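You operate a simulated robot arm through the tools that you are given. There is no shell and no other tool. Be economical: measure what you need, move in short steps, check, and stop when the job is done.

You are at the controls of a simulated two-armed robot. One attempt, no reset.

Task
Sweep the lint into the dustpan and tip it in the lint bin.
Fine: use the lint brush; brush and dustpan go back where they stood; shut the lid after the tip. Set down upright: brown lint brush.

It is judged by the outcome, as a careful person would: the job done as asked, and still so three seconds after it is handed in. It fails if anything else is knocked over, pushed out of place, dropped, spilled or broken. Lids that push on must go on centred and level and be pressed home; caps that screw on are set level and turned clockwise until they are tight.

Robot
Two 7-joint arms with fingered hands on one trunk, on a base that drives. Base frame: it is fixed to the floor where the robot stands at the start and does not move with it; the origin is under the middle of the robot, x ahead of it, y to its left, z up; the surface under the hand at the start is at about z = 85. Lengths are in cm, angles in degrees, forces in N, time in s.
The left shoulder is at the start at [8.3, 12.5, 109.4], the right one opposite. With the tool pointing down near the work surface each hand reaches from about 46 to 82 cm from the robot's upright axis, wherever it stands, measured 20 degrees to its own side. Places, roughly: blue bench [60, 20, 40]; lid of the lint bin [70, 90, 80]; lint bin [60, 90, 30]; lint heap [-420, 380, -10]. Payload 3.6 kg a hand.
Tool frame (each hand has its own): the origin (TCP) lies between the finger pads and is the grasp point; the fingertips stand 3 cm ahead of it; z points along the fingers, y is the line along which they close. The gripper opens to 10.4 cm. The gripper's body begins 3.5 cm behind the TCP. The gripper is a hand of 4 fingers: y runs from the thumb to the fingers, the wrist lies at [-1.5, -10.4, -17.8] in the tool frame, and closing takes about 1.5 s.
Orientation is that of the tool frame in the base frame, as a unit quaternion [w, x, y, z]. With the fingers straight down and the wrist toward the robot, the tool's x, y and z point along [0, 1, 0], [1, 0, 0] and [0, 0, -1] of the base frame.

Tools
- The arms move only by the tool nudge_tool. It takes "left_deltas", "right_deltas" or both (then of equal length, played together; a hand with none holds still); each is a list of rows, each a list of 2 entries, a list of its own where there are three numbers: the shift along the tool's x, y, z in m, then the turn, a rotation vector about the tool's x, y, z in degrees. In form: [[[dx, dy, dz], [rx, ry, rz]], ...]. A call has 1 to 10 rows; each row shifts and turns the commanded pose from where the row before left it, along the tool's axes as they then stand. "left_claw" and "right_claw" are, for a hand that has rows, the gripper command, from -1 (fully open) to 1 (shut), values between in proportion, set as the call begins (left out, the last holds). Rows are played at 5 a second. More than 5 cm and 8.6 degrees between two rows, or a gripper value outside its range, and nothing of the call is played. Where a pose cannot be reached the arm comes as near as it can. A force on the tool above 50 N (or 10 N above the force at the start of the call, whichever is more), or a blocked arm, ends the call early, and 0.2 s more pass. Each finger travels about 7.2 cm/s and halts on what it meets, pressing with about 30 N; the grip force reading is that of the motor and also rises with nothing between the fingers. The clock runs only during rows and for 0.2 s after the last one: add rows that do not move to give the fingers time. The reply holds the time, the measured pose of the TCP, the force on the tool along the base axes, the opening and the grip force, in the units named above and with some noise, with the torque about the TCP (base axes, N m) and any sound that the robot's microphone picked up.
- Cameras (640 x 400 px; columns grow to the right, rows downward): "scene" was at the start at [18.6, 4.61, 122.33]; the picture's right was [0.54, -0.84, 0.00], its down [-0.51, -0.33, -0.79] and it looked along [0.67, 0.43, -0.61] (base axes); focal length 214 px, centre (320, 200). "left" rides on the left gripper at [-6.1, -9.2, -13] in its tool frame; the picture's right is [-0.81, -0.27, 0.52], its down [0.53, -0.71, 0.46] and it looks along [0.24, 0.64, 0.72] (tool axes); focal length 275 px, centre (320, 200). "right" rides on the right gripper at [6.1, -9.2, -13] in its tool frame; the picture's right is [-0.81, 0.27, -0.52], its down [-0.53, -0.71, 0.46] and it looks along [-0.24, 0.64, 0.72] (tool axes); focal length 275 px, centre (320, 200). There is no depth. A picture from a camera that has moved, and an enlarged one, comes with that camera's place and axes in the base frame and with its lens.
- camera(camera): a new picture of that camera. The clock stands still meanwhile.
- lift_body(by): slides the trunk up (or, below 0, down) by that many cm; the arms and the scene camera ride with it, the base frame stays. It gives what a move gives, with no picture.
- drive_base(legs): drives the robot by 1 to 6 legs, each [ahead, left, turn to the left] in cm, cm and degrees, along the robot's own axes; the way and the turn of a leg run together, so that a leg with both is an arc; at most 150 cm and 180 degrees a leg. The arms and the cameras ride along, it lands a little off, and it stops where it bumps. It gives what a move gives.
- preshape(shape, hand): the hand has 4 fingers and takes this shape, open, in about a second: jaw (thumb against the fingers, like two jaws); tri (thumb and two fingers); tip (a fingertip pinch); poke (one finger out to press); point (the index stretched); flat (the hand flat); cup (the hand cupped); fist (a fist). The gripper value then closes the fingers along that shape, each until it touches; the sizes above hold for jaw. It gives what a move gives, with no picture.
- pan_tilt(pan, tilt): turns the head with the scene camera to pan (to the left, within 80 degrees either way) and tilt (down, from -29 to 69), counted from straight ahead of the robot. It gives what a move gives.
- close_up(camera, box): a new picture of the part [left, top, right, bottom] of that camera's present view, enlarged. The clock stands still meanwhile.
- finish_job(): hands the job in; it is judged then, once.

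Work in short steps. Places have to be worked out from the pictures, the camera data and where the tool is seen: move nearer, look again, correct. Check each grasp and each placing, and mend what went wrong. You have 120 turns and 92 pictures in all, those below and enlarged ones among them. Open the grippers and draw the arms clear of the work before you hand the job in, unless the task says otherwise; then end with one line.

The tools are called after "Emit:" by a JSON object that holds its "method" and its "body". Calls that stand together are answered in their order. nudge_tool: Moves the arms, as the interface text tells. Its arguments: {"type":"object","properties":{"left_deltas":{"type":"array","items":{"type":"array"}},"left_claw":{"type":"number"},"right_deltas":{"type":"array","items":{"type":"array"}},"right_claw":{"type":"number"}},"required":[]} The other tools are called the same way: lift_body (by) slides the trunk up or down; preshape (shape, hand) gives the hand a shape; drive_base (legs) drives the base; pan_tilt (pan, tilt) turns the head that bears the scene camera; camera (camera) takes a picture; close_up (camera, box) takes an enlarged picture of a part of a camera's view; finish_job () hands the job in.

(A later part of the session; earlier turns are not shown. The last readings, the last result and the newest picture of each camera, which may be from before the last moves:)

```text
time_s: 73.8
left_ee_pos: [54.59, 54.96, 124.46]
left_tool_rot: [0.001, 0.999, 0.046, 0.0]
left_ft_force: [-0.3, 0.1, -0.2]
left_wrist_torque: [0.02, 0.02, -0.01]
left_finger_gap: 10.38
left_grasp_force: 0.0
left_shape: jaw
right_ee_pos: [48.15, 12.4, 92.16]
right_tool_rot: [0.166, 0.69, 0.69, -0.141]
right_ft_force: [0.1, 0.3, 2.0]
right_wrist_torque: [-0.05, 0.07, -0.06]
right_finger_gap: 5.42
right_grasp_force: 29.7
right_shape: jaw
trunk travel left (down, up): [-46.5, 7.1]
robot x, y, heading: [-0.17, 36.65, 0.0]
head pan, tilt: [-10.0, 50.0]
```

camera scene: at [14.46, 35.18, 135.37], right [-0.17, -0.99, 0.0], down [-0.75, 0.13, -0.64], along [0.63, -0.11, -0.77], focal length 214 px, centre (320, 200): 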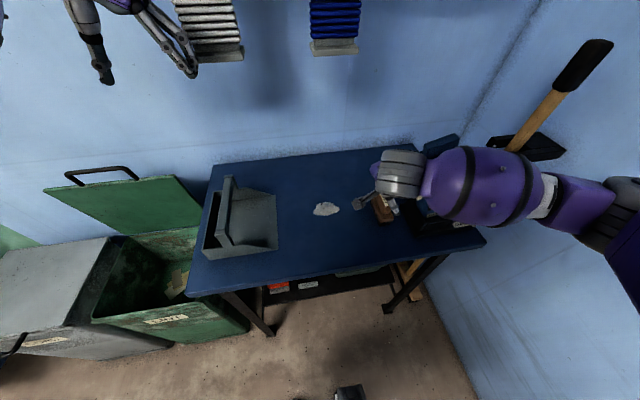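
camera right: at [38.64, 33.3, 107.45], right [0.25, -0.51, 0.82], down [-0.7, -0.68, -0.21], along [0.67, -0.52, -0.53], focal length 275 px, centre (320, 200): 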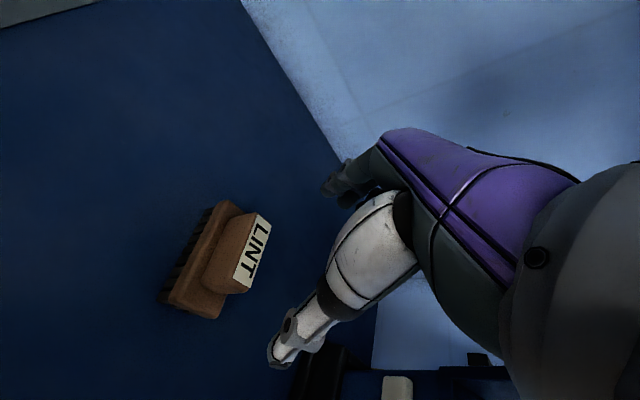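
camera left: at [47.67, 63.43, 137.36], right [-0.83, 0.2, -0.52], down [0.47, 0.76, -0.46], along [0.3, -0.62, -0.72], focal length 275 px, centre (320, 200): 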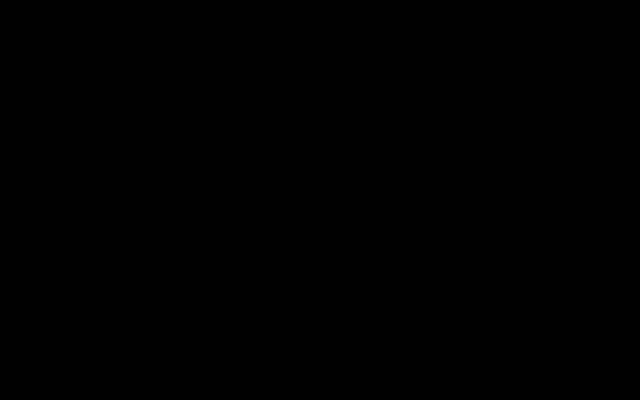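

It's down, with light contact. I'll release and retreat upward along the fingers' axis.

Emit:
{"method": "nudge_tool", "body": {"right_deltas": [[[0, 0, 0], [0, 0, 0]], [[0, 0, 0], [0, 0, 0]], [[0, 0, 0], [0, 0, 0]], [[0, 0, 0], [0, 0, 0]], [[0, 0, 0], [0, 0, 0]], [[0, 0, -0.02], [0, 0, 0]], [[0, 0, -0.04], [0, 0, 0]], [[0, 0, -0.04], [0, 0, 0]], [[0, 0, -0.04], [0, 0, 0]]], "right_claw": -1}}

Emit:
{"method": "camera", "body": {"camera": "right"}}

```text
time_s: 75.8
left_ee_pos: [54.59, 54.98, 124.24]
left_tool_rot: [0.0, 0.999, 0.045, 0.0]
left_ft_force: [0.6, -0.1, 0.1]
left_wrist_torque: [-0.04, 0.03, 0.02]
left_finger_gap: 10.38
left_grasp_force: 0.0
left_shape: jaw
right_ee_pos: [47.4, 18.15, 104.79]
right_tool_rot: [0.166, 0.69, 0.69, -0.141]
right_ft_force: [0.4, 0.2, -0.1]
right_wrist_torque: [0.01, -0.02, 0.0]
right_finger_gap: 10.36
right_grasp_force: 0.1
right_shape: jaw
trunk travel left (down, up): [-46.5, 7.1]
robot x, y, heading: [-0.03, 36.57, 0.0]
head pan, tilt: [-10.0, 50.0]
```

```text
42 pictures are left
camera right: at [37.88, 29.34, 113.67], right [0.25, -0.51, 0.82], down [-0.7, -0.68, -0.21], along [0.67, -0.52, -0.53], focal length 275 px, centre (320, 200)
```

right: 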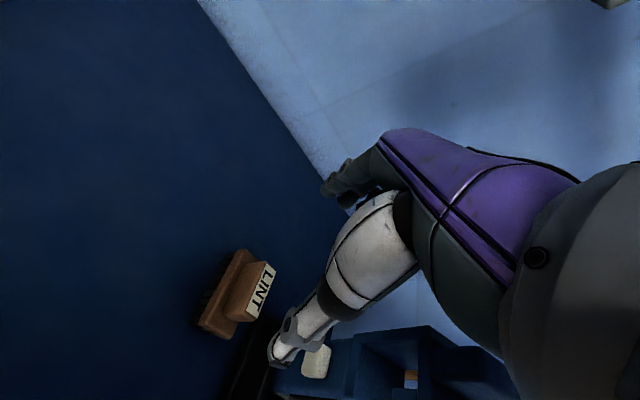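

The brush is back, upright, at its spot. Now the pan: I'll square the left hand's yaw and move it above the bar (about x 51, y 52, bar centre z 95.5).

Emit:
{"method": "nudge_tool", "body": {"left_deltas": [[[0, 0, 0], [0, 0, 5.2]], [[-0.018, 0.0155, 0.02], [0, 0, 0]], [[-0.018, 0.0155, 0.02], [0, 0, 0]], [[0, 0, 0.04], [0, 0, 0]], [[0, 0, 0.04], [0, 0, 0]], [[0, 0, 0.04], [0, 0, 0]]], "left_claw": -1}}

Emit:
{"method": "pan_tilt", "body": {"pan": 30, "tilt": 45}}

Emit:
{"method": "camera", "body": {"camera": "scene"}}

```text
time_s: 77.2
left_ee_pos: [50.94, 52.14, 108.14]
left_tool_rot: [-0.001, 1.0, 0.0, 0.0]
left_ft_force: [0.8, -0.9, -0.1]
left_wrist_torque: [-0.01, -0.03, 0.0]
left_finger_gap: 10.4
left_grasp_force: 0.1
left_shape: jaw
right_ee_pos: [47.45, 18.24, 104.86]
right_tool_rot: [0.166, 0.69, 0.69, -0.142]
right_ft_force: [-0.9, 0.0, -0.2]
right_wrist_torque: [0.0, -0.01, 0.02]
right_finger_gap: 10.37
right_grasp_force: 0.0
right_shape: jaw
trunk travel left (down, up): [-46.5, 7.1]
robot x, y, heading: [-0.07, 36.46, 0.1]
head pan, tilt: [-10.0, 50.0]
```

```text
time_s: 78.3
left_ee_pos: [50.92, 52.01, 108.23]
left_tool_rot: [-0.001, 1.0, 0.0, 0.0]
left_ft_force: [0.1, -0.8, 0.0]
left_wrist_torque: [0.01, 0.02, 0.01]
left_finger_gap: 10.38
left_grasp_force: 0.1
left_shape: jaw
right_ee_pos: [47.39, 18.16, 104.74]
right_tool_rot: [0.166, 0.69, 0.69, -0.142]
right_ft_force: [1.0, -0.7, -0.3]
right_wrist_torque: [0.03, 0.02, -0.04]
right_finger_gap: 10.37
right_grasp_force: 0.2
right_shape: jaw
trunk travel left (down, up): [-46.5, 7.1]
robot x, y, heading: [0.42, 36.75, -0.1]
head pan, tilt: [30.0, 45.0]
```

```text
41 pictures are left
camera scene: at [13.91, 40.58, 136.06], right [0.5, -0.87, 0.0], down [-0.61, -0.35, -0.71], along [0.61, 0.35, -0.71], focal length 214 px, centre (320, 200)
```

scene: 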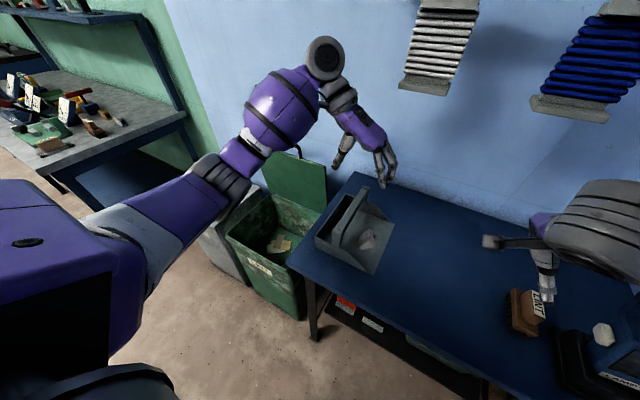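

The lint is visible in the pan. To keep the forearm away from the upright lid, I'll pitch the left hand 25° so the wrist comes toward the robot, then lower part way.

Emit:
{"method": "nudge_tool", "body": {"left_deltas": [[[0, 0, 0], [0, 8.4, 0]], [[0, 0, 0], [0, 8.4, 0]], [[0, 0, 0], [0, 8.4, 0]], [[-0.0085, 0, 0.018], [0, 0, 0]], [[-0.0085, 0, 0.018], [0, 0, 0]], [[-0.0085, 0, 0.018], [0, 0, 0]]]}}

Emit:
{"method": "camera", "body": {"camera": "scene"}}

```text
time_s: 79.7
left_ee_pos: [51.0, 51.75, 102.25]
left_tool_rot: [-0.002, 0.976, 0.0, 0.218]
left_ft_force: [0.2, 0.0, -1.0]
left_wrist_torque: [-0.02, 0.02, -0.04]
left_finger_gap: 10.38
left_grasp_force: 0.1
left_shape: jaw
right_ee_pos: [47.34, 18.26, 104.82]
right_tool_rot: [0.166, 0.69, 0.69, -0.141]
right_ft_force: [-0.1, 0.1, -0.6]
right_wrist_torque: [0.01, 0.01, 0.0]
right_finger_gap: 10.36
right_grasp_force: 0.1
right_shape: jaw
trunk travel left (down, up): [-46.5, 7.1]
robot x, y, heading: [0.43, 36.68, 0.1]
head pan, tilt: [30.0, 45.0]
```

```text
40 pictures are left
camera scene: at [13.91, 40.6, 136.06], right [0.5, -0.86, 0.0], down [-0.61, -0.36, -0.71], along [0.61, 0.35, -0.71], focal length 214 px, centre (320, 200)
```

scene: 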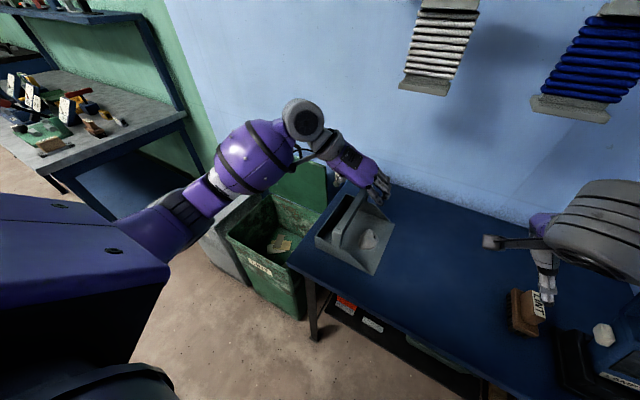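

Clear of the lid. I'll lower the remaining 6.7 cm around the bar and close.

Emit:
{"method": "nudge_tool", "body": {"left_deltas": [[[-0.0071, 0, 0.0151], [0, 0, 0]], [[-0.0071, 0, 0.0151], [0, 0, 0]], [[-0.0071, 0, 0.0151], [0, 0, 0]], [[-0.0071, 0, 0.0151], [0, 0, 0]]]}}

Emit:
{"method": "close_up", "body": {"camera": "scene", "box": [280, 130, 440, 280]}}

```text
time_s: 80.7
left_ee_pos: [51.05, 51.78, 95.76]
left_tool_rot: [-0.001, 0.976, 0.0, 0.218]
left_ft_force: [0.4, 0.4, -0.8]
left_wrist_torque: [-0.03, 0.01, -0.03]
left_finger_gap: 10.37
left_grasp_force: 0.0
left_shape: jaw
right_ee_pos: [47.17, 18.15, 104.75]
right_tool_rot: [0.166, 0.69, 0.69, -0.142]
right_ft_force: [0.2, -0.9, 0.4]
right_wrist_torque: [-0.03, -0.01, 0.0]
right_finger_gap: 10.39
right_grasp_force: 0.0
right_shape: jaw
trunk travel left (down, up): [-46.5, 7.1]
robot x, y, heading: [-0.01, 36.5, 0.4]
head pan, tilt: [30.0, 45.0]
```

```text
2.67 times, centred on (360, 205) of scene
camera zoom: at [13.91, 40.59, 136.06], right [0.5, -0.86, 0.0], down [-0.61, -0.36, -0.71], along [0.61, 0.35, -0.71], focal length 572 px, centre (213, 187)
```

zoom: 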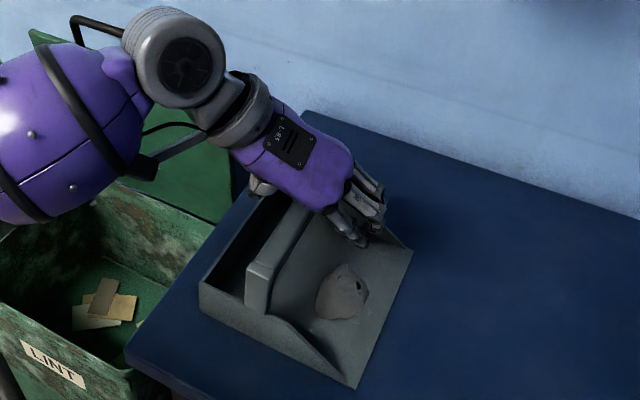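

The hand straddles the bar. Closing.

Emit:
{"method": "nudge_tool", "body": {"left_deltas": [[[0, 0, 0], [0, 0, 0]], [[0, 0, 0], [0, 0, 0]], [[0, 0, 0], [0, 0, 0]], [[0, 0, 0], [0, 0, 0]], [[0, 0, 0], [0, 0, 0]], [[0, 0, 0], [0, 0, 0]], [[0, 0, 0], [0, 0, 0]], [[0, 0, 0], [0, 0, 0]]], "left_claw": 1}}

Emit:
{"method": "close_up", "body": {"camera": "scene", "box": [280, 130, 440, 280]}}

```text
time_s: 82.5
left_ee_pos: [51.08, 51.74, 95.7]
left_tool_rot: [-0.001, 0.976, 0.0, 0.219]
left_ft_force: [0.3, 0.7, 0.3]
left_wrist_torque: [0.06, 0.03, -0.02]
left_finger_gap: 1.66
left_grasp_force: 29.6
left_shape: jaw
right_ee_pos: [47.42, 18.18, 104.7]
right_tool_rot: [0.164, 0.69, 0.691, -0.141]
right_ft_force: [0.9, 0.4, 0.8]
right_wrist_torque: [0.03, 0.03, -0.03]
right_finger_gap: 10.4
right_grasp_force: 0.1
right_shape: jaw
trunk travel left (down, up): [-46.5, 7.1]
robot x, y, heading: [0.32, 36.74, 0.1]
head pan, tilt: [30.0, 45.0]
```

```text
2.67 times, centred on (360, 205) of scene
camera zoom: at [13.91, 40.6, 136.06], right [0.5, -0.86, 0.0], down [-0.61, -0.36, -0.71], along [0.61, 0.35, -0.71], focal length 572 px, centre (213, 187)
```

zoom: 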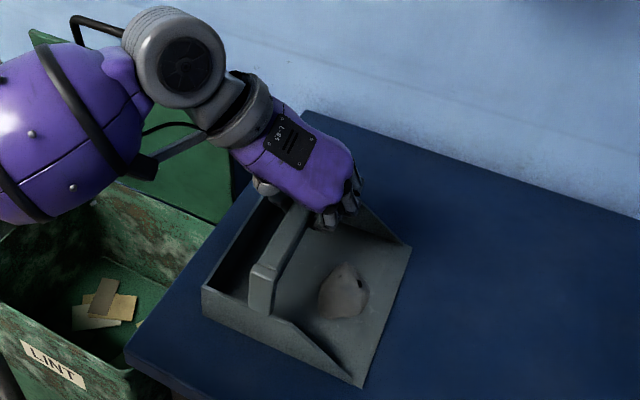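

Gripped (1.66 cm bar). I'll lift 4 cm and check that the pan hangs level.

Emit:
{"method": "nudge_tool", "body": {"left_deltas": [[[0.0043, 0, -0.009], [0, 0, 0]], [[0.0043, 0, -0.009], [0, 0, 0]], [[0.0043, 0, -0.009], [0, 0, 0]], [[0.0043, 0, -0.009], [0, 0, 0]]]}}

Emit:
{"method": "close_up", "body": {"camera": "scene", "box": [280, 130, 440, 280]}}

```text
time_s: 83.5
left_ee_pos: [50.86, 51.78, 99.69]
left_tool_rot: [0.0, 0.976, 0.0, 0.218]
left_ft_force: [-0.1, -0.6, -2.0]
left_wrist_torque: [0.02, 0.01, -0.03]
left_finger_gap: 1.65
left_grasp_force: 30.4
left_shape: jaw
right_ee_pos: [47.39, 18.26, 104.8]
right_tool_rot: [0.165, 0.691, 0.69, -0.142]
right_ft_force: [0.0, -0.2, -0.9]
right_wrist_torque: [0.0, 0.03, 0.02]
right_finger_gap: 10.35
right_grasp_force: 0.1
right_shape: jaw
trunk travel left (down, up): [-46.5, 7.1]
robot x, y, heading: [-0.21, 36.56, -0.1]
head pan, tilt: [30.0, 45.0]
```

```text
2.67 times, centred on (360, 205) of scene
camera zoom: at [13.91, 40.59, 136.06], right [0.5, -0.86, 0.0], down [-0.61, -0.36, -0.71], along [0.61, 0.35, -0.71], focal length 572 px, centre (213, 187)
```

zoom: 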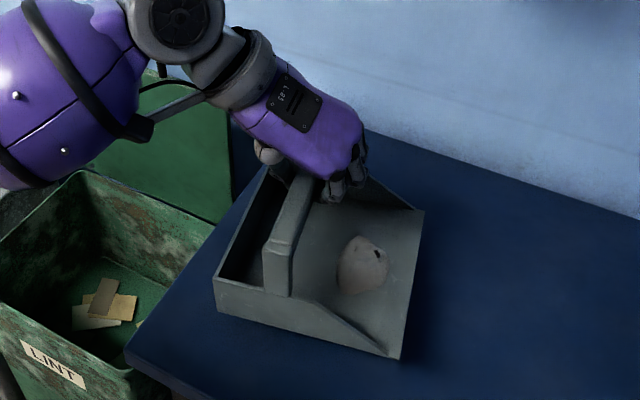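

The pan hangs level and is light (2 N). I'll lift higher and shift toward the robot to clear the lid.

Emit:
{"method": "nudge_tool", "body": {"left_deltas": [[[0.0128, 0, -0.027], [0, 0, 0]], [[0.0128, 0, -0.027], [0, 0, 0]], [[0.0128, 0, -0.027], [0, 0, 0]], [[0.0128, 0, -0.027], [0, 0, 0]], [[-0.0159, 0, -0.0075], [0, 0, 0]], [[-0.0159, 0, -0.0075], [0, 0, 0]]]}}

Emit:
{"method": "camera", "body": {"camera": "scene"}}

```text
time_s: 84.9
left_ee_pos: [47.56, 51.77, 111.88]
left_tool_rot: [0.0, 0.976, -0.001, 0.218]
left_ft_force: [-0.6, -0.1, -1.9]
left_wrist_torque: [-0.01, -0.02, 0.03]
left_finger_gap: 1.63
left_grasp_force: 29.2
left_shape: jaw
right_ee_pos: [47.41, 18.16, 104.8]
right_tool_rot: [0.165, 0.691, 0.689, -0.143]
right_ft_force: [-0.3, -1.2, -0.2]
right_wrist_torque: [0.01, 0.02, 0.0]
right_finger_gap: 10.34
right_grasp_force: 0.1
right_shape: jaw
trunk travel left (down, up): [-46.5, 7.1]
robot x, y, heading: [0.35, 36.56, 0.3]
head pan, tilt: [30.0, 45.0]
```

```text
36 pictures are left
camera scene: at [13.89, 40.6, 136.06], right [0.5, -0.86, 0.0], down [-0.61, -0.36, -0.71], along [0.61, 0.35, -0.71], focal length 214 px, centre (320, 200)
```

scene: 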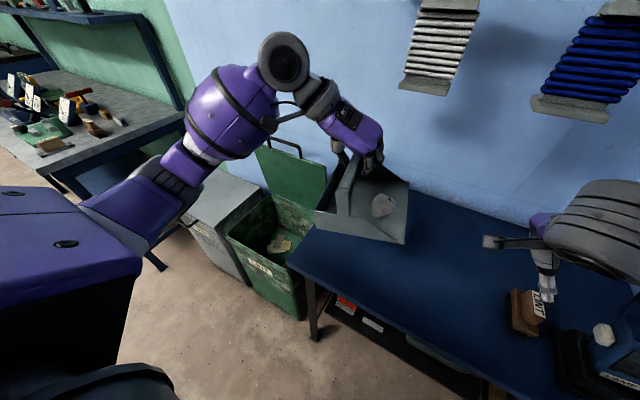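

All is clear. I'll carry the pan 12 cm to the left toward the bin.

Emit:
{"method": "nudge_tool", "body": {"left_deltas": [[[0, -0.025, 0], [0, 0, 0]], [[0, -0.025, 0], [0, 0, 0]], [[0, -0.025, 0], [0, 0, 0]], [[0, -0.025, 0], [0, 0, 0]], [[0, -0.02, 0], [0, 0, 0]]]}}

Emit:
{"method": "drive_base", "body": {"legs": [[0, 10, 0]]}}

Emit:
{"method": "pan_tilt", "body": {"pan": 40, "tilt": 48}}

Emit:
{"method": "camera", "body": {"camera": "scene"}}

```text
time_s: 86.1
left_ee_pos: [47.28, 63.85, 111.85]
left_tool_rot: [0.0, 0.976, -0.002, 0.218]
left_ft_force: [0.8, -0.6, -2.5]
left_wrist_torque: [0.01, -0.01, 0.0]
left_finger_gap: 1.62
left_grasp_force: 29.8
left_shape: jaw
right_ee_pos: [47.43, 18.2, 104.8]
right_tool_rot: [0.166, 0.69, 0.69, -0.142]
right_ft_force: [-0.3, 0.0, 0.9]
right_wrist_torque: [-0.01, 0.02, -0.03]
right_finger_gap: 10.35
right_grasp_force: 0.1
right_shape: jaw
trunk travel left (down, up): [-46.5, 7.1]
robot x, y, heading: [-0.1, 36.63, -0.1]
head pan, tilt: [30.0, 45.0]
```

```text
time_s: 87.6
left_ee_pos: [47.44, 73.83, 111.76]
left_tool_rot: [0.0, 0.976, -0.001, 0.218]
left_ft_force: [0.8, 0.2, -2.6]
left_wrist_torque: [0.02, -0.03, -0.04]
left_finger_gap: 1.66
left_grasp_force: 29.9
left_shape: jaw
right_ee_pos: [47.4, 28.17, 104.83]
right_tool_rot: [0.166, 0.69, 0.69, -0.142]
right_ft_force: [0.7, -0.8, 0.0]
right_wrist_torque: [0.0, 0.01, 0.03]
right_finger_gap: 10.37
right_grasp_force: 0.1
right_shape: jaw
trunk travel left (down, up): [-46.5, 7.1]
robot x, y, heading: [-0.16, 46.56, 0.2]
head pan, tilt: [30.0, 45.0]
```

```text
time_s: 88.3
left_ee_pos: [47.37, 73.7, 111.82]
left_tool_rot: [0.0, 0.976, 0.0, 0.218]
left_ft_force: [-0.6, -0.9, -1.4]
left_wrist_torque: [0.03, 0.01, 0.0]
left_finger_gap: 1.64
left_grasp_force: 30.2
left_shape: jaw
right_ee_pos: [47.3, 28.16, 104.77]
right_tool_rot: [0.165, 0.69, 0.69, -0.142]
right_ft_force: [-0.3, -0.3, -1.0]
right_wrist_torque: [0.01, -0.01, 0.05]
right_finger_gap: 10.36
right_grasp_force: 0.0
right_shape: jaw
trunk travel left (down, up): [-46.5, 7.1]
robot x, y, heading: [0.12, 46.53, -0.1]
head pan, tilt: [40.0, 48.0]
```

```text
35 pictures are left
camera scene: at [12.9, 51.61, 135.64], right [0.64, -0.77, 0.0], down [-0.57, -0.48, -0.67], along [0.51, 0.43, -0.74], focal length 214 px, centre (320, 200)
```

scene: 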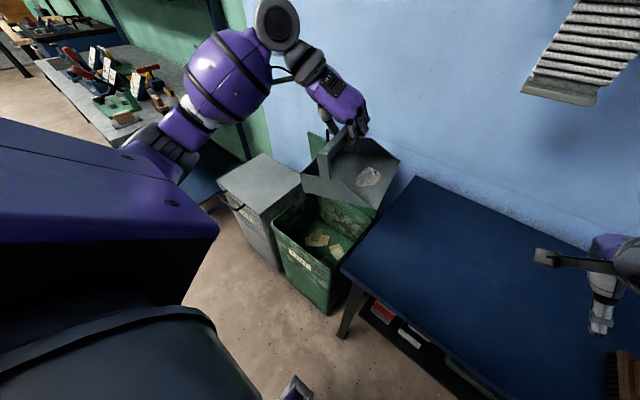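

The pan is over the bin opening (centre about [49, 78]). I'll lower 8 cm, shift 2 cm more left, and begin tilting about the x axis.

Emit:
{"method": "nudge_tool", "body": {"left_deltas": [[[-0.0113, -0.01, 0.0241], [0, 0, 0]], [[-0.0113, -0.01, 0.0241], [0, 0, 0]], [[-0.0113, 0, 0.0241], [0, 0, 0]], [[0, 0, 0], [7.6, 0, 3.57]], [[0, 0, 0], [7.6, 0, 3.57]], [[0, 0, 0], [7.6, 0, 3.57]]]}}

Emit:
{"method": "camera", "body": {"camera": "scene"}}

```text
time_s: 89.7
left_ee_pos: [47.49, 75.92, 103.6]
left_tool_rot: [-0.214, 0.952, -0.049, 0.214]
left_ft_force: [-0.4, 0.7, -1.8]
left_wrist_torque: [-0.02, -0.02, 0.0]
left_finger_gap: 1.65
left_grasp_force: 29.9
left_shape: jaw
right_ee_pos: [47.36, 28.22, 104.83]
right_tool_rot: [0.165, 0.69, 0.69, -0.142]
right_ft_force: [0.4, 0.2, 0.1]
right_wrist_torque: [-0.05, 0.04, 0.03]
right_finger_gap: 10.38
right_grasp_force: 0.0
right_shape: jaw
trunk travel left (down, up): [-46.5, 7.1]
robot x, y, heading: [0.26, 46.68, 0.2]
head pan, tilt: [40.0, 48.0]
```

```text
34 pictures are left
camera scene: at [12.91, 51.58, 135.64], right [0.64, -0.77, 0.0], down [-0.57, -0.48, -0.67], along [0.51, 0.43, -0.74], focal length 214 px, centre (320, 200)
```

scene: 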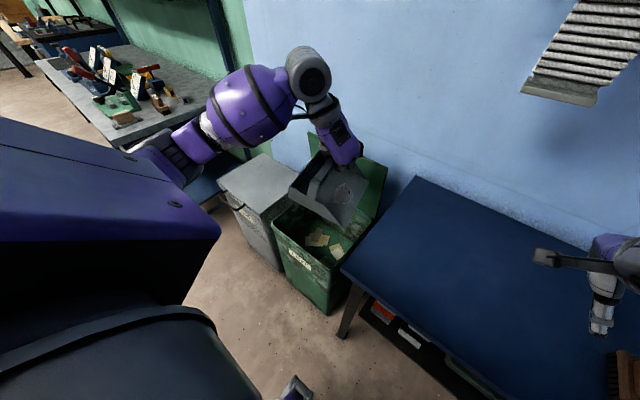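

Tilting works with the lip over the opening. I'll continue to about 60°, with a little lowering.

Emit:
{"method": "nudge_tool", "body": {"left_deltas": [[[0, 0, 0], [7.6, 0, 3.57]], [[0, 0, 0], [7.6, 0, 3.57]], [[0, 0, 0], [7.6, 0, 3.57]], [[0, 0, 0], [7.6, 0, 3.57]], [[0, 0, 0], [0, 0, 0]], [[0, 0, 0], [0, 0, 0]]]}}

Emit:
{"method": "close_up", "body": {"camera": "scene", "box": [200, 100, 440, 325]}}

```text
time_s: 91.1
left_ee_pos: [47.51, 75.96, 103.76]
left_tool_rot: [-0.48, 0.85, -0.108, 0.19]
left_ft_force: [-0.1, -0.3, -2.0]
left_wrist_torque: [-0.09, -0.03, 0.02]
left_finger_gap: 1.66
left_grasp_force: 30.0
left_shape: jaw
right_ee_pos: [47.26, 28.05, 104.79]
right_tool_rot: [0.166, 0.69, 0.69, -0.141]
right_ft_force: [0.9, -0.2, -0.4]
right_wrist_torque: [0.02, 0.0, -0.02]
right_finger_gap: 10.39
right_grasp_force: 0.0
right_shape: jaw
trunk travel left (down, up): [-46.5, 7.1]
robot x, y, heading: [0.26, 46.13, 0.1]
head pan, tilt: [40.0, 48.0]
```

```text
1.78 times, centred on (320, 212) of scene
camera zoom: at [12.9, 51.6, 135.64], right [0.64, -0.77, 0.0], down [-0.57, -0.48, -0.67], along [0.51, 0.43, -0.74], focal length 381 px, centre (320, 178)
```

zoom: 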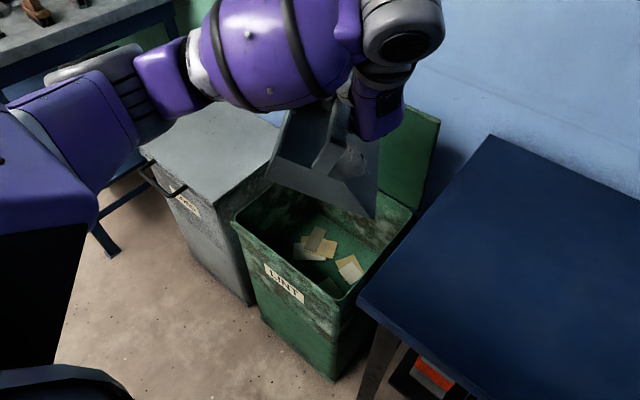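

The lint is still on the pan near the top. I'll tilt further to about 84°.

Emit:
{"method": "nudge_tool", "body": {"left_deltas": [[[0, 0, 0], [7.6, 0, 3.57]], [[0, 0, 0], [7.6, 0, 3.57]], [[0, 0, 0], [7.6, 0, 3.57]], [[0, 0, 0], [0, 0, 0]], [[0, 0, 0], [0, 0, 0]], [[0, 0, 0], [0, 0, 0]]]}}

Emit:
{"method": "close_up", "body": {"camera": "scene", "box": [200, 100, 440, 325]}}

```text
time_s: 92.5
left_ee_pos: [47.46, 75.87, 103.72]
left_tool_rot: [-0.653, 0.725, -0.147, 0.163]
left_ft_force: [-0.8, 0.0, -1.3]
left_wrist_torque: [-0.09, -0.02, -0.02]
left_finger_gap: 1.67
left_grasp_force: 30.5
left_shape: jaw
right_ee_pos: [47.24, 28.27, 104.73]
right_tool_rot: [0.165, 0.691, 0.689, -0.142]
right_ft_force: [-0.1, -0.7, 0.0]
right_wrist_torque: [-0.01, 0.04, 0.02]
right_finger_gap: 10.37
right_grasp_force: 0.1
right_shape: jaw
trunk travel left (down, up): [-46.5, 7.1]
robot x, y, heading: [0.63, 46.87, -0.1]
head pan, tilt: [40.0, 48.0]
```

```text
1.78 times, centred on (320, 212) of scene
camera zoom: at [12.89, 51.63, 135.64], right [0.64, -0.77, 0.0], down [-0.57, -0.48, -0.67], along [0.51, 0.43, -0.74], focal length 381 px, centre (320, 178)
```

zoom: 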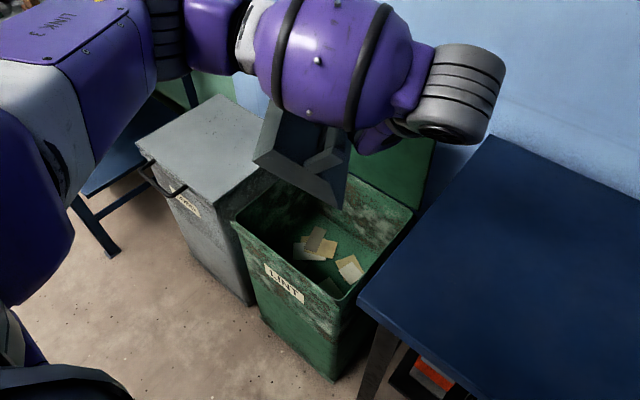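

I can't see the lint. I'll check with the left-hand camera whether it is still in the pan.

Emit:
{"method": "camera", "body": {"camera": "left"}}

```text
31 pictures are left
camera left: at [36.3, 67.59, 113.8], right [-0.51, 0.84, 0.19], down [0.68, 0.26, 0.69], along [0.53, 0.48, -0.7], focal length 275 px, centre (320, 200)
```

left: 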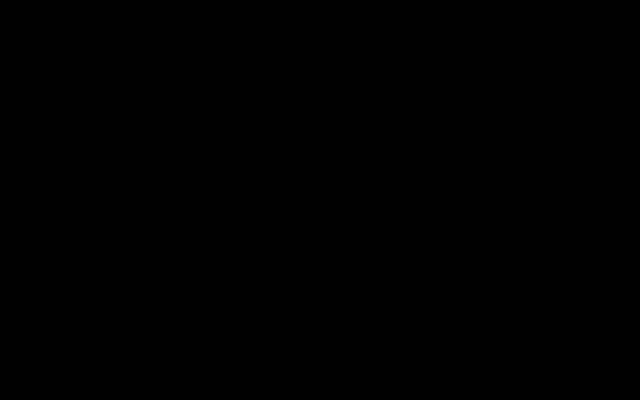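

The left camera gives nothing (black). I'll shift 6 cm back toward the bin centre and tilt about 25° further to make sure the lint drops.

Emit:
{"method": "nudge_tool", "body": {"left_deltas": [[[-0.0083, -0.002, -0.0178], [7.6, 0, 3.57]], [[-0.0083, -0.002, -0.0178], [0, 0, 0]], [[-0.0083, -0.002, -0.0178], [0, 0, 0]], [[0, 0, 0], [7.6, 0, 3.57]], [[0, 0, 0], [7.6, 0, 3.57]], [[0, 0, 0], [0, 0, 0]], [[0, 0, 0], [0, 0, 0]]]}}

Emit:
{"method": "close_up", "body": {"camera": "scene", "box": [200, 100, 440, 325]}}

```text
time_s: 94.1
left_ee_pos: [42.93, 72.06, 104.27]
left_tool_rot: [0.795, -0.566, 0.178, -0.127]
left_ft_force: [0.6, 0.0, -1.5]
left_wrist_torque: [-0.08, -0.03, 0.01]
left_finger_gap: 1.64
left_grasp_force: 30.6
left_shape: jaw
right_ee_pos: [47.28, 28.08, 104.76]
right_tool_rot: [0.166, 0.69, 0.69, -0.141]
right_ft_force: [-0.7, -0.1, -0.3]
right_wrist_torque: [0.01, -0.01, -0.05]
right_finger_gap: 10.37
right_grasp_force: 0.1
right_shape: jaw
trunk travel left (down, up): [-46.5, 7.1]
robot x, y, heading: [-0.08, 46.7, 0.1]
head pan, tilt: [40.0, 48.0]
```

```text
1.78 times, centred on (320, 212) of scene
camera zoom: at [12.9, 51.6, 135.64], right [0.64, -0.77, 0.0], down [-0.57, -0.48, -0.67], along [0.51, 0.43, -0.74], focal length 381 px, centre (320, 178)
```

zoom: 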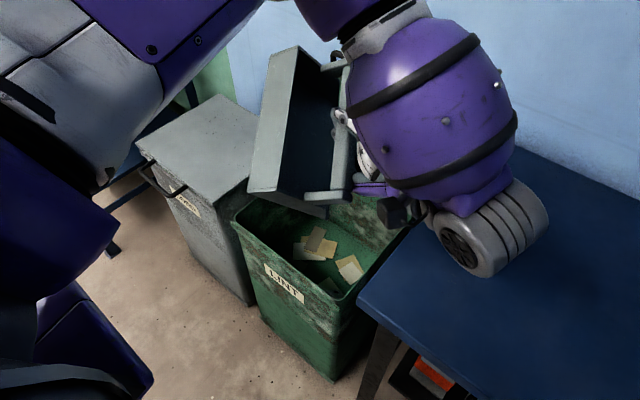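

The shift also moved x a bit. I'll move back over the bin, untilt part way, and inspect both pan and bin.

Emit:
{"method": "nudge_tool", "body": {"left_deltas": [[[0.0204, 0, 0.0096], [0, 0, 0]], [[0.0204, 0, 0.0096], [0, 0, 0]], [[0, 0, 0], [-7.6, 0, -3.57]], [[0, 0, 0], [-7.6, 0, -3.57]], [[0, 0, 0], [-7.6, 0, -3.57]], [[0, 0, 0], [-7.6, 0, -3.57]], [[0, 0, 0], [-7.6, 0, -3.57]], [[0, 0, 0], [-7.6, 0, -3.57]]]}}

Emit:
{"method": "close_up", "body": {"camera": "scene", "box": [240, 130, 400, 280]}}

```text
time_s: 95.9
left_ee_pos: [47.51, 72.14, 104.41]
left_tool_rot: [-0.478, 0.85, -0.108, 0.191]
left_ft_force: [-0.3, -0.4, -2.1]
left_wrist_torque: [-0.01, -0.02, 0.0]
left_finger_gap: 1.64
left_grasp_force: 29.8
left_shape: jaw
right_ee_pos: [47.37, 28.23, 104.82]
right_tool_rot: [0.166, 0.69, 0.69, -0.141]
right_ft_force: [0.3, 0.0, 0.3]
right_wrist_torque: [-0.02, 0.04, 0.02]
right_finger_gap: 10.38
right_grasp_force: 0.1
right_shape: jaw
trunk travel left (down, up): [-46.5, 7.1]
robot x, y, heading: [0.46, 46.23, 0.2]
head pan, tilt: [40.0, 48.0]
```

```text
2.67 times, centred on (320, 205) of scene
camera zoom: at [12.86, 51.68, 135.64], right [0.64, -0.77, 0.0], down [-0.57, -0.48, -0.67], along [0.51, 0.43, -0.74], focal length 572 px, centre (320, 187)
```

zoom: 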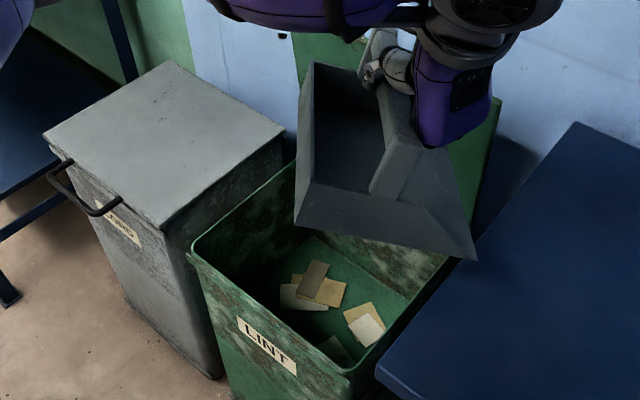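

The lint is gone from the pan. I'll untilt fully, raise, and look into the bin.

Emit:
{"method": "nudge_tool", "body": {"left_deltas": [[[0, 0, 0], [-7.6, 0, -3.57]], [[0, 0, 0], [-7.6, 0, -3.57]], [[0, 0, 0], [-7.6, 0, -3.57]], [[0, 0, 0], [-7.6, 0, -3.57]], [[0, 0, 0], [-7.6, 0, -3.57]], [[0, 0, 0], [-7.6, 0, -3.57]], [[0, 0, 0], [-7.6, 0, -3.57]], [[0.017, 0, -0.0362], [0, 0, 0]], [[0.017, 0, -0.0362], [0, 0, 0]]]}}

Emit:
{"method": "drive_base", "body": {"legs": [[0, -10, 0]]}}

Emit:
{"method": "camera", "body": {"camera": "scene"}}

```text
time_s: 97.9
left_ee_pos: [47.2, 72.14, 112.47]
left_tool_rot: [0.0, 0.976, 0.0, 0.217]
left_ft_force: [-0.4, 0.3, -1.8]
left_wrist_torque: [0.07, 0.01, 0.01]
left_finger_gap: 1.66
left_grasp_force: 29.2
left_shape: jaw
right_ee_pos: [47.36, 28.05, 104.75]
right_tool_rot: [0.165, 0.69, 0.69, -0.141]
right_ft_force: [0.0, 0.5, 0.3]
right_wrist_torque: [0.01, -0.01, -0.03]
right_finger_gap: 10.35
right_grasp_force: 0.0
right_shape: jaw
trunk travel left (down, up): [-46.5, 7.1]
robot x, y, heading: [0.03, 46.93, 0.1]
head pan, tilt: [40.0, 48.0]
```

```text
time_s: 99.5
left_ee_pos: [47.49, 61.87, 112.32]
left_tool_rot: [-0.001, 0.976, -0.002, 0.218]
left_ft_force: [1.3, 0.4, -1.0]
left_wrist_torque: [0.05, -0.03, -0.03]
left_finger_gap: 1.62
left_grasp_force: 29.4
left_shape: jaw
right_ee_pos: [47.28, 17.99, 104.84]
right_tool_rot: [0.165, 0.692, 0.689, -0.142]
right_ft_force: [-0.3, -0.4, 0.1]
right_wrist_torque: [0.0, -0.02, 0.07]
right_finger_gap: 10.38
right_grasp_force: 0.1
right_shape: jaw
trunk travel left (down, up): [-46.5, 7.1]
robot x, y, heading: [0.28, 36.21, 0.3]
head pan, tilt: [40.0, 48.0]
```

```text
28 pictures are left
camera scene: at [12.91, 41.48, 135.64], right [0.64, -0.77, 0.0], down [-0.57, -0.48, -0.67], along [0.51, 0.43, -0.74], focal length 214 px, centre (320, 200)
```

scene: 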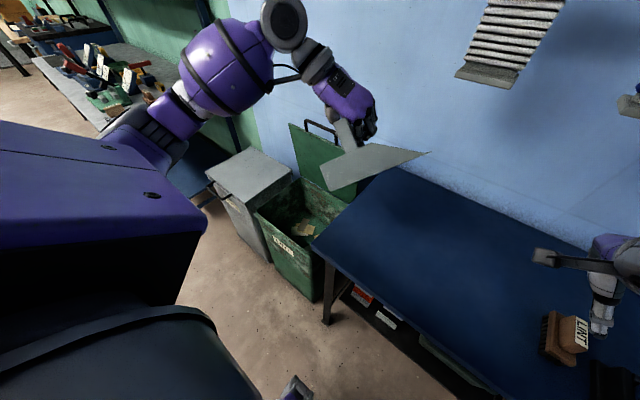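

The pan's attitude looks different in the grip. Zooming in.

Emit:
{"method": "close_up", "body": {"camera": "scene", "box": [240, 70, 460, 250]}}

```text
2.22 times, centred on (350, 160) of scene
camera zoom: at [12.91, 41.48, 135.64], right [0.64, -0.77, 0.0], down [-0.57, -0.48, -0.67], along [0.51, 0.43, -0.74], focal length 477 px, centre (253, 289)
```

zoom: 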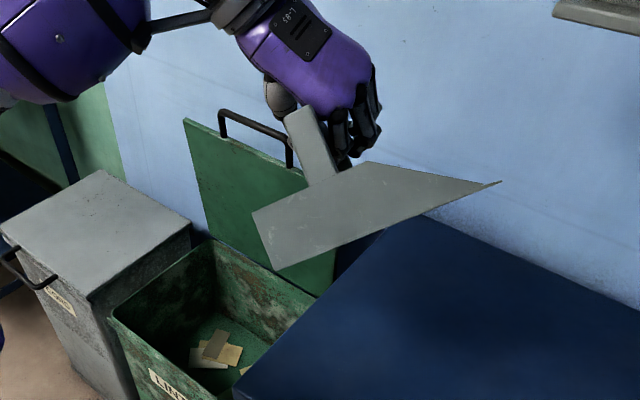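

The pan slipped about the bar by roughly 30°, lip up. I'll tilt the hand 29° so the pan is level again and look inside it.

Emit:
{"method": "nudge_tool", "body": {"left_deltas": [[[0, 0, 0], [7.6, 0, 3.57]], [[0, 0, 0], [7.6, 0, 3.57]], [[0, 0, 0], [7.6, 0, 3.57]], [[0, 0, 0], [3.8, 0, 1.78]]]}}

Emit:
{"method": "close_up", "body": {"camera": "scene", "box": [240, 70, 460, 250]}}

```text
time_s: 100.5
left_ee_pos: [47.61, 61.91, 112.23]
left_tool_rot: [-0.249, 0.943, -0.058, 0.212]
left_ft_force: [-0.2, -0.4, -1.3]
left_wrist_torque: [0.02, -0.04, 0.01]
left_finger_gap: 1.69
left_grasp_force: 30.2
left_shape: jaw
right_ee_pos: [47.34, 17.91, 104.82]
right_tool_rot: [0.165, 0.692, 0.688, -0.141]
right_ft_force: [0.9, -0.5, -0.1]
right_wrist_torque: [-0.01, 0.0, 0.01]
right_finger_gap: 10.37
right_grasp_force: 0.2
right_shape: jaw
trunk travel left (down, up): [-46.5, 7.1]
robot x, y, heading: [0.05, 36.3, 0.0]
head pan, tilt: [40.0, 48.0]
```

```text
2.22 times, centred on (350, 160) of scene
camera zoom: at [12.91, 41.49, 135.64], right [0.64, -0.77, 0.0], down [-0.57, -0.48, -0.67], along [0.51, 0.43, -0.74], focal length 477 px, centre (253, 289)
```

zoom: 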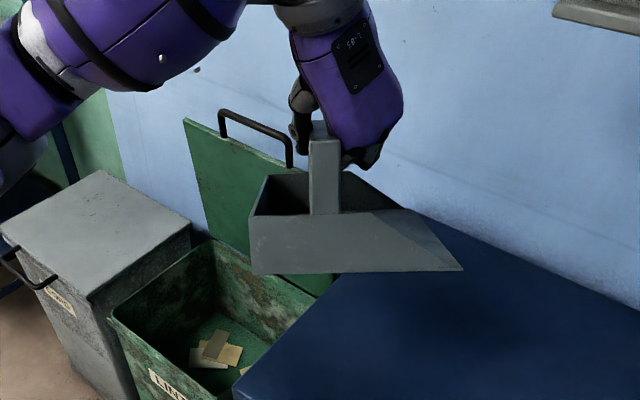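

The pan is about level again. I'll bring it down above its home spot so I can see inside.

Emit:
{"method": "nudge_tool", "body": {"left_deltas": [[[0.0023, 0.0286, 0.0116], [0, 0, 0]], [[0.0023, 0.0286, 0.0116], [0, 0, 0]], [[0.0023, 0.0286, 0.0116], [0, 0, 0]], [[0.0023, 0.0286, 0.0116], [0, 0, 0]], [[0.0023, 0.0286, 0.0116], [0, 0, 0]]]}}

Emit:
{"method": "close_up", "body": {"camera": "scene", "box": [240, 120, 460, 300]}}

```text
time_s: 101.7
left_ee_pos: [51.01, 51.75, 101.21]
left_tool_rot: [-0.248, 0.944, -0.058, 0.211]
left_ft_force: [-1.0, -0.1, -1.6]
left_wrist_torque: [0.03, -0.02, -0.01]
left_finger_gap: 1.64
left_grasp_force: 30.2
left_shape: jaw
right_ee_pos: [47.47, 17.86, 104.82]
right_tool_rot: [0.164, 0.692, 0.689, -0.14]
right_ft_force: [-0.6, 0.5, 0.2]
right_wrist_torque: [0.01, -0.01, 0.0]
right_finger_gap: 10.38
right_grasp_force: 0.1
right_shape: jaw
trunk travel left (down, up): [-46.5, 7.1]
robot x, y, heading: [-0.03, 36.45, -0.0]
head pan, tilt: [40.0, 48.0]
```

```text
2.22 times, centred on (350, 210) of scene
camera zoom: at [12.95, 41.45, 135.64], right [0.64, -0.77, 0.0], down [-0.57, -0.48, -0.67], along [0.51, 0.43, -0.74], focal length 477 px, centre (253, 178)
```

zoom: 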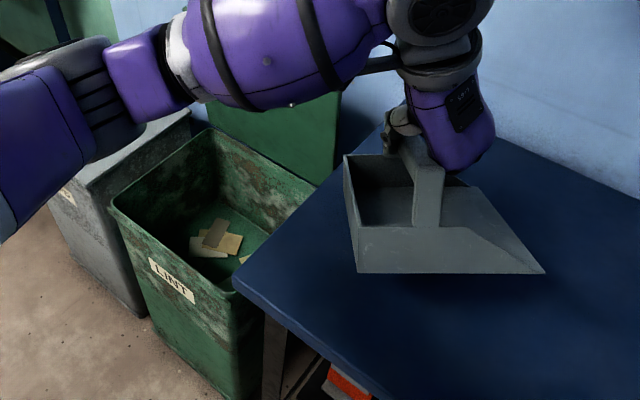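

The pan's attitude isn't clear yet, so I'll take a tighter close-up to work it out.

Emit:
{"method": "close_up", "body": {"camera": "scene", "box": [360, 150, 500, 250]}}

```text
4.00 times, centred on (430, 200) of scene
camera zoom: at [12.95, 41.45, 135.64], right [0.64, -0.77, 0.0], down [-0.57, -0.48, -0.67], along [0.51, 0.43, -0.74], focal length 858 px, centre (-120, 200)
```

zoom: 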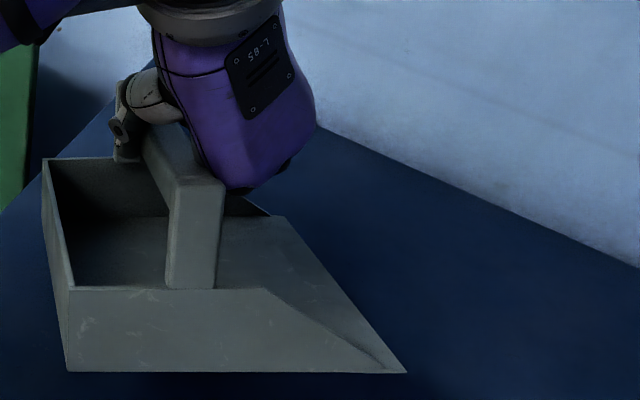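

I can now work it out. The pan is empty, but it has slipped in the grip, yawed and rolled by about 43° relative to level. I'll raise it 5 cm, then rotate the hand to bring the pan level and square again.

Emit:
{"method": "nudge_tool", "body": {"left_deltas": [[[0.0186, -0.0247, -0.0393], [0, 0, 0]], [[0, 0, 0], [1.6, 7.2, 3.95]], [[0, 0, 0], [1.6, 7.2, 3.95]], [[0, 0, 0], [1.6, 7.2, 3.95]], [[0, 0, 0], [1.6, 7.2, 3.95]], [[0, 0, 0], [1.6, 7.2, 3.95]]]}}

Emit:
{"method": "close_up", "body": {"camera": "scene", "box": [320, 110, 500, 240]}}

```text
time_s: 103.1
left_ee_pos: [50.91, 51.76, 106.22]
left_tool_rot: [-0.315, 0.79, -0.274, 0.45]
left_ft_force: [-0.2, -0.2, -2.1]
left_wrist_torque: [0.01, -0.01, -0.02]
left_finger_gap: 1.61
left_grasp_force: 30.1
left_shape: jaw
right_ee_pos: [47.33, 17.99, 104.8]
right_tool_rot: [0.165, 0.691, 0.69, -0.141]
right_ft_force: [-0.1, 0.0, 0.0]
right_wrist_torque: [-0.04, 0.06, 0.02]
right_finger_gap: 10.39
right_grasp_force: 0.0
right_shape: jaw
trunk travel left (down, up): [-46.5, 7.1]
robot x, y, heading: [0.08, 36.4, -0.0]
head pan, tilt: [40.0, 48.0]
```

```text
3.08 times, centred on (410, 175) of scene
camera zoom: at [12.89, 41.53, 135.64], right [0.64, -0.77, 0.0], down [-0.57, -0.48, -0.67], along [0.51, 0.43, -0.74], focal length 660 px, centre (43, 277)
```

zoom: 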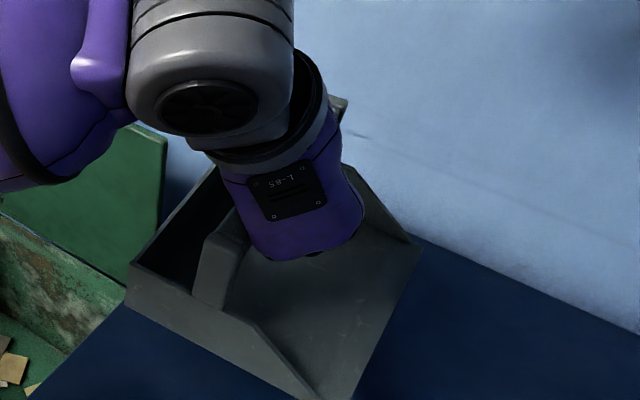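

The pan is nearly square now, with the lip about 6° high. I'll lower 7 cm, apply the 6° correction, and check.

Emit:
{"method": "nudge_tool", "body": {"left_deltas": [[[-0.0188, 0.026, 0.014], [0, 0, 0]], [[-0.0188, 0.026, 0.014], [0, 0, 0]], [[0, 0, 0], [2.7, -0.9, 5.3]], [[0, 0, 0], [0, 0, 0]]]}}

Emit:
{"method": "close_up", "body": {"camera": "scene", "box": [320, 140, 500, 270]}}

```text
time_s: 104.1
left_ee_pos: [51.0, 51.78, 99.14]
left_tool_rot: [-0.355, 0.773, -0.297, 0.434]
left_ft_force: [0.0, -0.2, -1.6]
left_wrist_torque: [0.0, 0.03, -0.02]
left_finger_gap: 1.61
left_grasp_force: 29.6
left_shape: jaw
right_ee_pos: [47.15, 18.0, 104.82]
right_tool_rot: [0.166, 0.691, 0.689, -0.142]
right_ft_force: [-0.4, 0.9, -0.9]
right_wrist_torque: [0.01, 0.01, 0.03]
right_finger_gap: 10.38
right_grasp_force: 0.0
right_shape: jaw
trunk travel left (down, up): [-46.5, 7.1]
robot x, y, heading: [-0.11, 36.51, -0.3]
head pan, tilt: [40.0, 48.0]
```

```text
3.08 times, centred on (410, 205) of scene
camera zoom: at [12.89, 41.54, 135.64], right [0.64, -0.77, 0.0], down [-0.57, -0.48, -0.67], along [0.51, 0.43, -0.74], focal length 660 px, centre (43, 185)
```

zoom: 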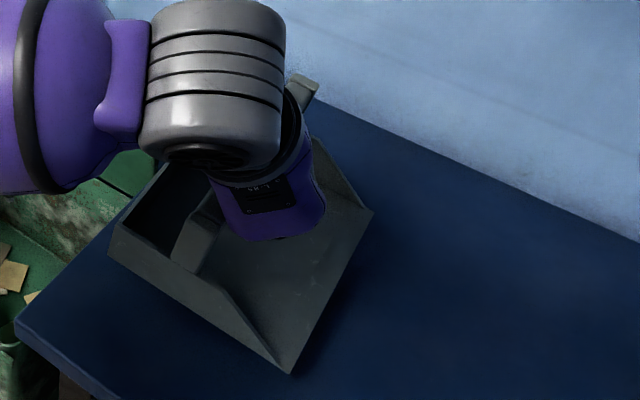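

Very close to home; the right side is about 4° high. I'll correct that and lower to the bench.

Emit:
{"method": "nudge_tool", "body": {"left_deltas": [[[0, 0, 0], [-3.07, -2.29, 1.16]], [[-0.0069, 0.0121, 0.0056], [0, 0, 0]], [[-0.0046, 0.0081, 0.0037], [0, 0, 0]], [[-0.0014, 0.0024, 0.0011], [0, 0, 0]], [[-0.0014, 0.0024, 0.0011], [0, 0, 0]]]}}

Emit:
{"method": "pan_tilt", "body": {"pan": 30, "tilt": 45}}

Emit:
{"method": "close_up", "body": {"camera": "scene", "box": [280, 130, 440, 280]}}

```text
time_s: 105.3
left_ee_pos: [50.64, 51.89, 95.92]
left_tool_rot: [-0.345, 0.787, -0.309, 0.408]
left_ft_force: [-0.1, 0.0, -1.7]
left_wrist_torque: [-0.01, 0.0, 0.02]
left_finger_gap: 1.65
left_grasp_force: 30.1
left_shape: jaw
right_ee_pos: [47.34, 18.09, 104.66]
right_tool_rot: [0.166, 0.691, 0.689, -0.142]
right_ft_force: [0.4, 0.8, -0.7]
right_wrist_torque: [0.01, -0.01, 0.0]
right_finger_gap: 10.35
right_grasp_force: 0.1
right_shape: jaw
trunk travel left (down, up): [-46.5, 7.1]
robot x, y, heading: [-0.07, 36.56, 0.0]
head pan, tilt: [40.0, 48.0]
```

```text
time_s: 106.0
left_ee_pos: [50.63, 51.86, 96.05]
left_tool_rot: [-0.344, 0.787, -0.31, 0.407]
left_ft_force: [0.6, -0.5, -1.4]
left_wrist_torque: [-0.03, 0.02, 0.04]
left_finger_gap: 1.64
left_grasp_force: 29.9
left_shape: jaw
right_ee_pos: [47.38, 17.94, 104.71]
right_tool_rot: [0.166, 0.691, 0.689, -0.141]
right_ft_force: [-0.8, -0.2, -0.2]
right_wrist_torque: [0.0, 0.0, 0.01]
right_finger_gap: 10.37
right_grasp_force: 0.0
right_shape: jaw
trunk travel left (down, up): [-46.5, 7.1]
robot x, y, heading: [0.34, 36.68, 0.0]
head pan, tilt: [30.0, 45.0]
```

```text
2.67 times, centred on (360, 205) of scene
camera zoom: at [13.91, 40.51, 136.06], right [0.5, -0.87, 0.0], down [-0.61, -0.35, -0.71], along [0.61, 0.35, -0.71], focal length 572 px, centre (213, 187)
```

zoom: 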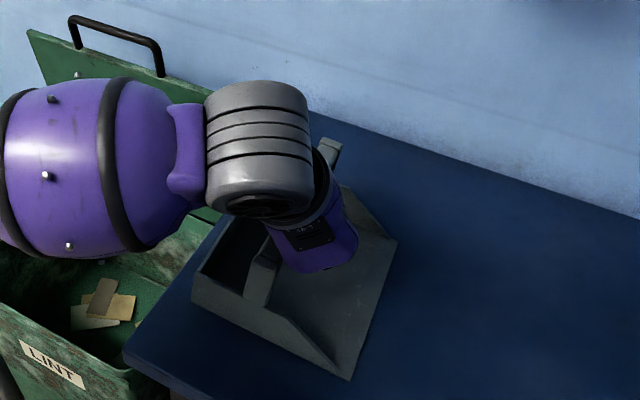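

The pan is slightly above the bench and within 1 cm of home. I'll fine-tune (+0.4, −0.6 cm, yaw −2.5°) and lower to contact.

Emit:
{"method": "nudge_tool", "body": {"left_deltas": [[[0.0065, 0.0026, 0.0017], [-1.07, 1.98, 1.08]], [[-0.0013, 0.0024, 0.0013], [0, 0, 0]], [[-0.0009, 0.0016, 0.0009], [0, 0, 0]], [[-0.0009, 0.0016, 0.0009], [0, 0, 0]], [[0, 0, 0], [0, 0, 0]]]}}

Emit:
{"method": "close_up", "body": {"camera": "scene", "box": [280, 130, 440, 280]}}

```text
time_s: 107.2
left_ee_pos: [51.15, 51.11, 95.35]
left_tool_rot: [-0.335, 0.78, -0.326, 0.415]
left_ft_force: [-0.4, 0.2, 1.1]
left_wrist_torque: [-0.17, 0.0, -0.03]
left_finger_gap: 1.63
left_grasp_force: 29.9
left_shape: jaw
right_ee_pos: [47.31, 18.04, 104.82]
right_tool_rot: [0.165, 0.691, 0.689, -0.142]
right_ft_force: [0.3, 0.3, -0.1]
right_wrist_torque: [0.0, 0.02, 0.01]
right_finger_gap: 10.38
right_grasp_force: 0.0
right_shape: jaw
trunk travel left (down, up): [-46.5, 7.1]
robot x, y, heading: [0.3, 36.53, -0.1]
head pan, tilt: [30.0, 45.0]
```

```text
2.67 times, centred on (360, 205) of scene
camera zoom: at [13.89, 40.51, 136.06], right [0.5, -0.87, 0.0], down [-0.61, -0.35, -0.71], along [0.61, 0.35, -0.71], focal length 572 px, centre (213, 187)
```

zoom: 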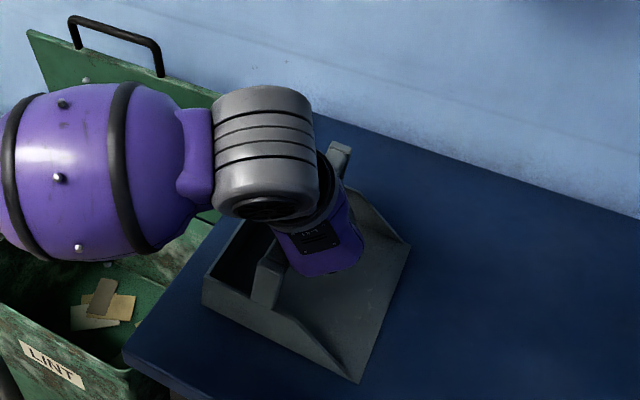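

It matches within about 0.5 cm, and one edge touches. I'll lower 3 mm more and release.

Emit:
{"method": "nudge_tool", "body": {"left_deltas": [[[-0.0006, 0.0012, 0.0006], [0, 0, 0]], [[-0.0006, 0.0012, 0.0006], [0, 0, 0]]]}}

Emit:
{"method": "nudge_tool", "body": {"left_deltas": [[[0, 0, 0], [0, 0, 0]], [[0, 0, 0], [0, 0, 0]], [[0, 0, 0], [0, 0, 0]], [[0, 0, 0], [0, 0, 0]], [[0, 0, 0], [0, 0, 0]], [[0, 0, 0], [0, 0, 0]], [[0, 0, 0], [0, 0, 0]]], "left_claw": -1}}

Emit:
{"method": "close_up", "body": {"camera": "scene", "box": [280, 130, 440, 280]}}

```text
time_s: 107.8
left_ee_pos: [51.18, 51.16, 94.98]
left_tool_rot: [-0.336, 0.781, -0.326, 0.415]
left_ft_force: [-0.1, 2.2, 1.9]
left_wrist_torque: [-0.29, 0.05, -0.05]
left_finger_gap: 1.65
left_grasp_force: 30.1
left_shape: jaw
right_ee_pos: [47.24, 18.03, 104.85]
right_tool_rot: [0.166, 0.691, 0.69, -0.141]
right_ft_force: [-0.5, 0.2, 0.2]
right_wrist_torque: [0.0, 0.0, 0.01]
right_finger_gap: 10.38
right_grasp_force: 0.0
right_shape: jaw
trunk travel left (down, up): [-46.5, 7.1]
robot x, y, heading: [0.15, 36.69, 0.2]
head pan, tilt: [30.0, 45.0]
```

```text
time_s: 109.4
left_ee_pos: [51.04, 51.09, 95.11]
left_tool_rot: [-0.335, 0.781, -0.326, 0.415]
left_ft_force: [0.9, 0.2, -0.7]
left_wrist_torque: [0.0, 0.0, 0.01]
left_finger_gap: 10.34
left_grasp_force: 0.1
left_shape: jaw
right_ee_pos: [47.32, 17.98, 104.81]
right_tool_rot: [0.165, 0.691, 0.69, -0.142]
right_ft_force: [-0.8, -0.2, -0.6]
right_wrist_torque: [-0.02, -0.02, 0.01]
right_finger_gap: 10.37
right_grasp_force: 0.2
right_shape: jaw
trunk travel left (down, up): [-46.5, 7.1]
robot x, y, heading: [0.21, 36.6, 0.2]
head pan, tilt: [30.0, 45.0]
```

```text
2.67 times, centred on (360, 205) of scene
camera zoom: at [13.9, 40.5, 136.06], right [0.5, -0.87, 0.0], down [-0.61, -0.35, -0.71], along [0.61, 0.35, -0.71], focal length 572 px, centre (213, 187)
```

zoom: 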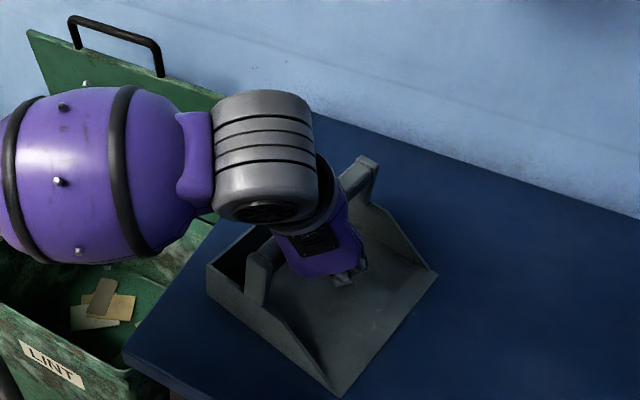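

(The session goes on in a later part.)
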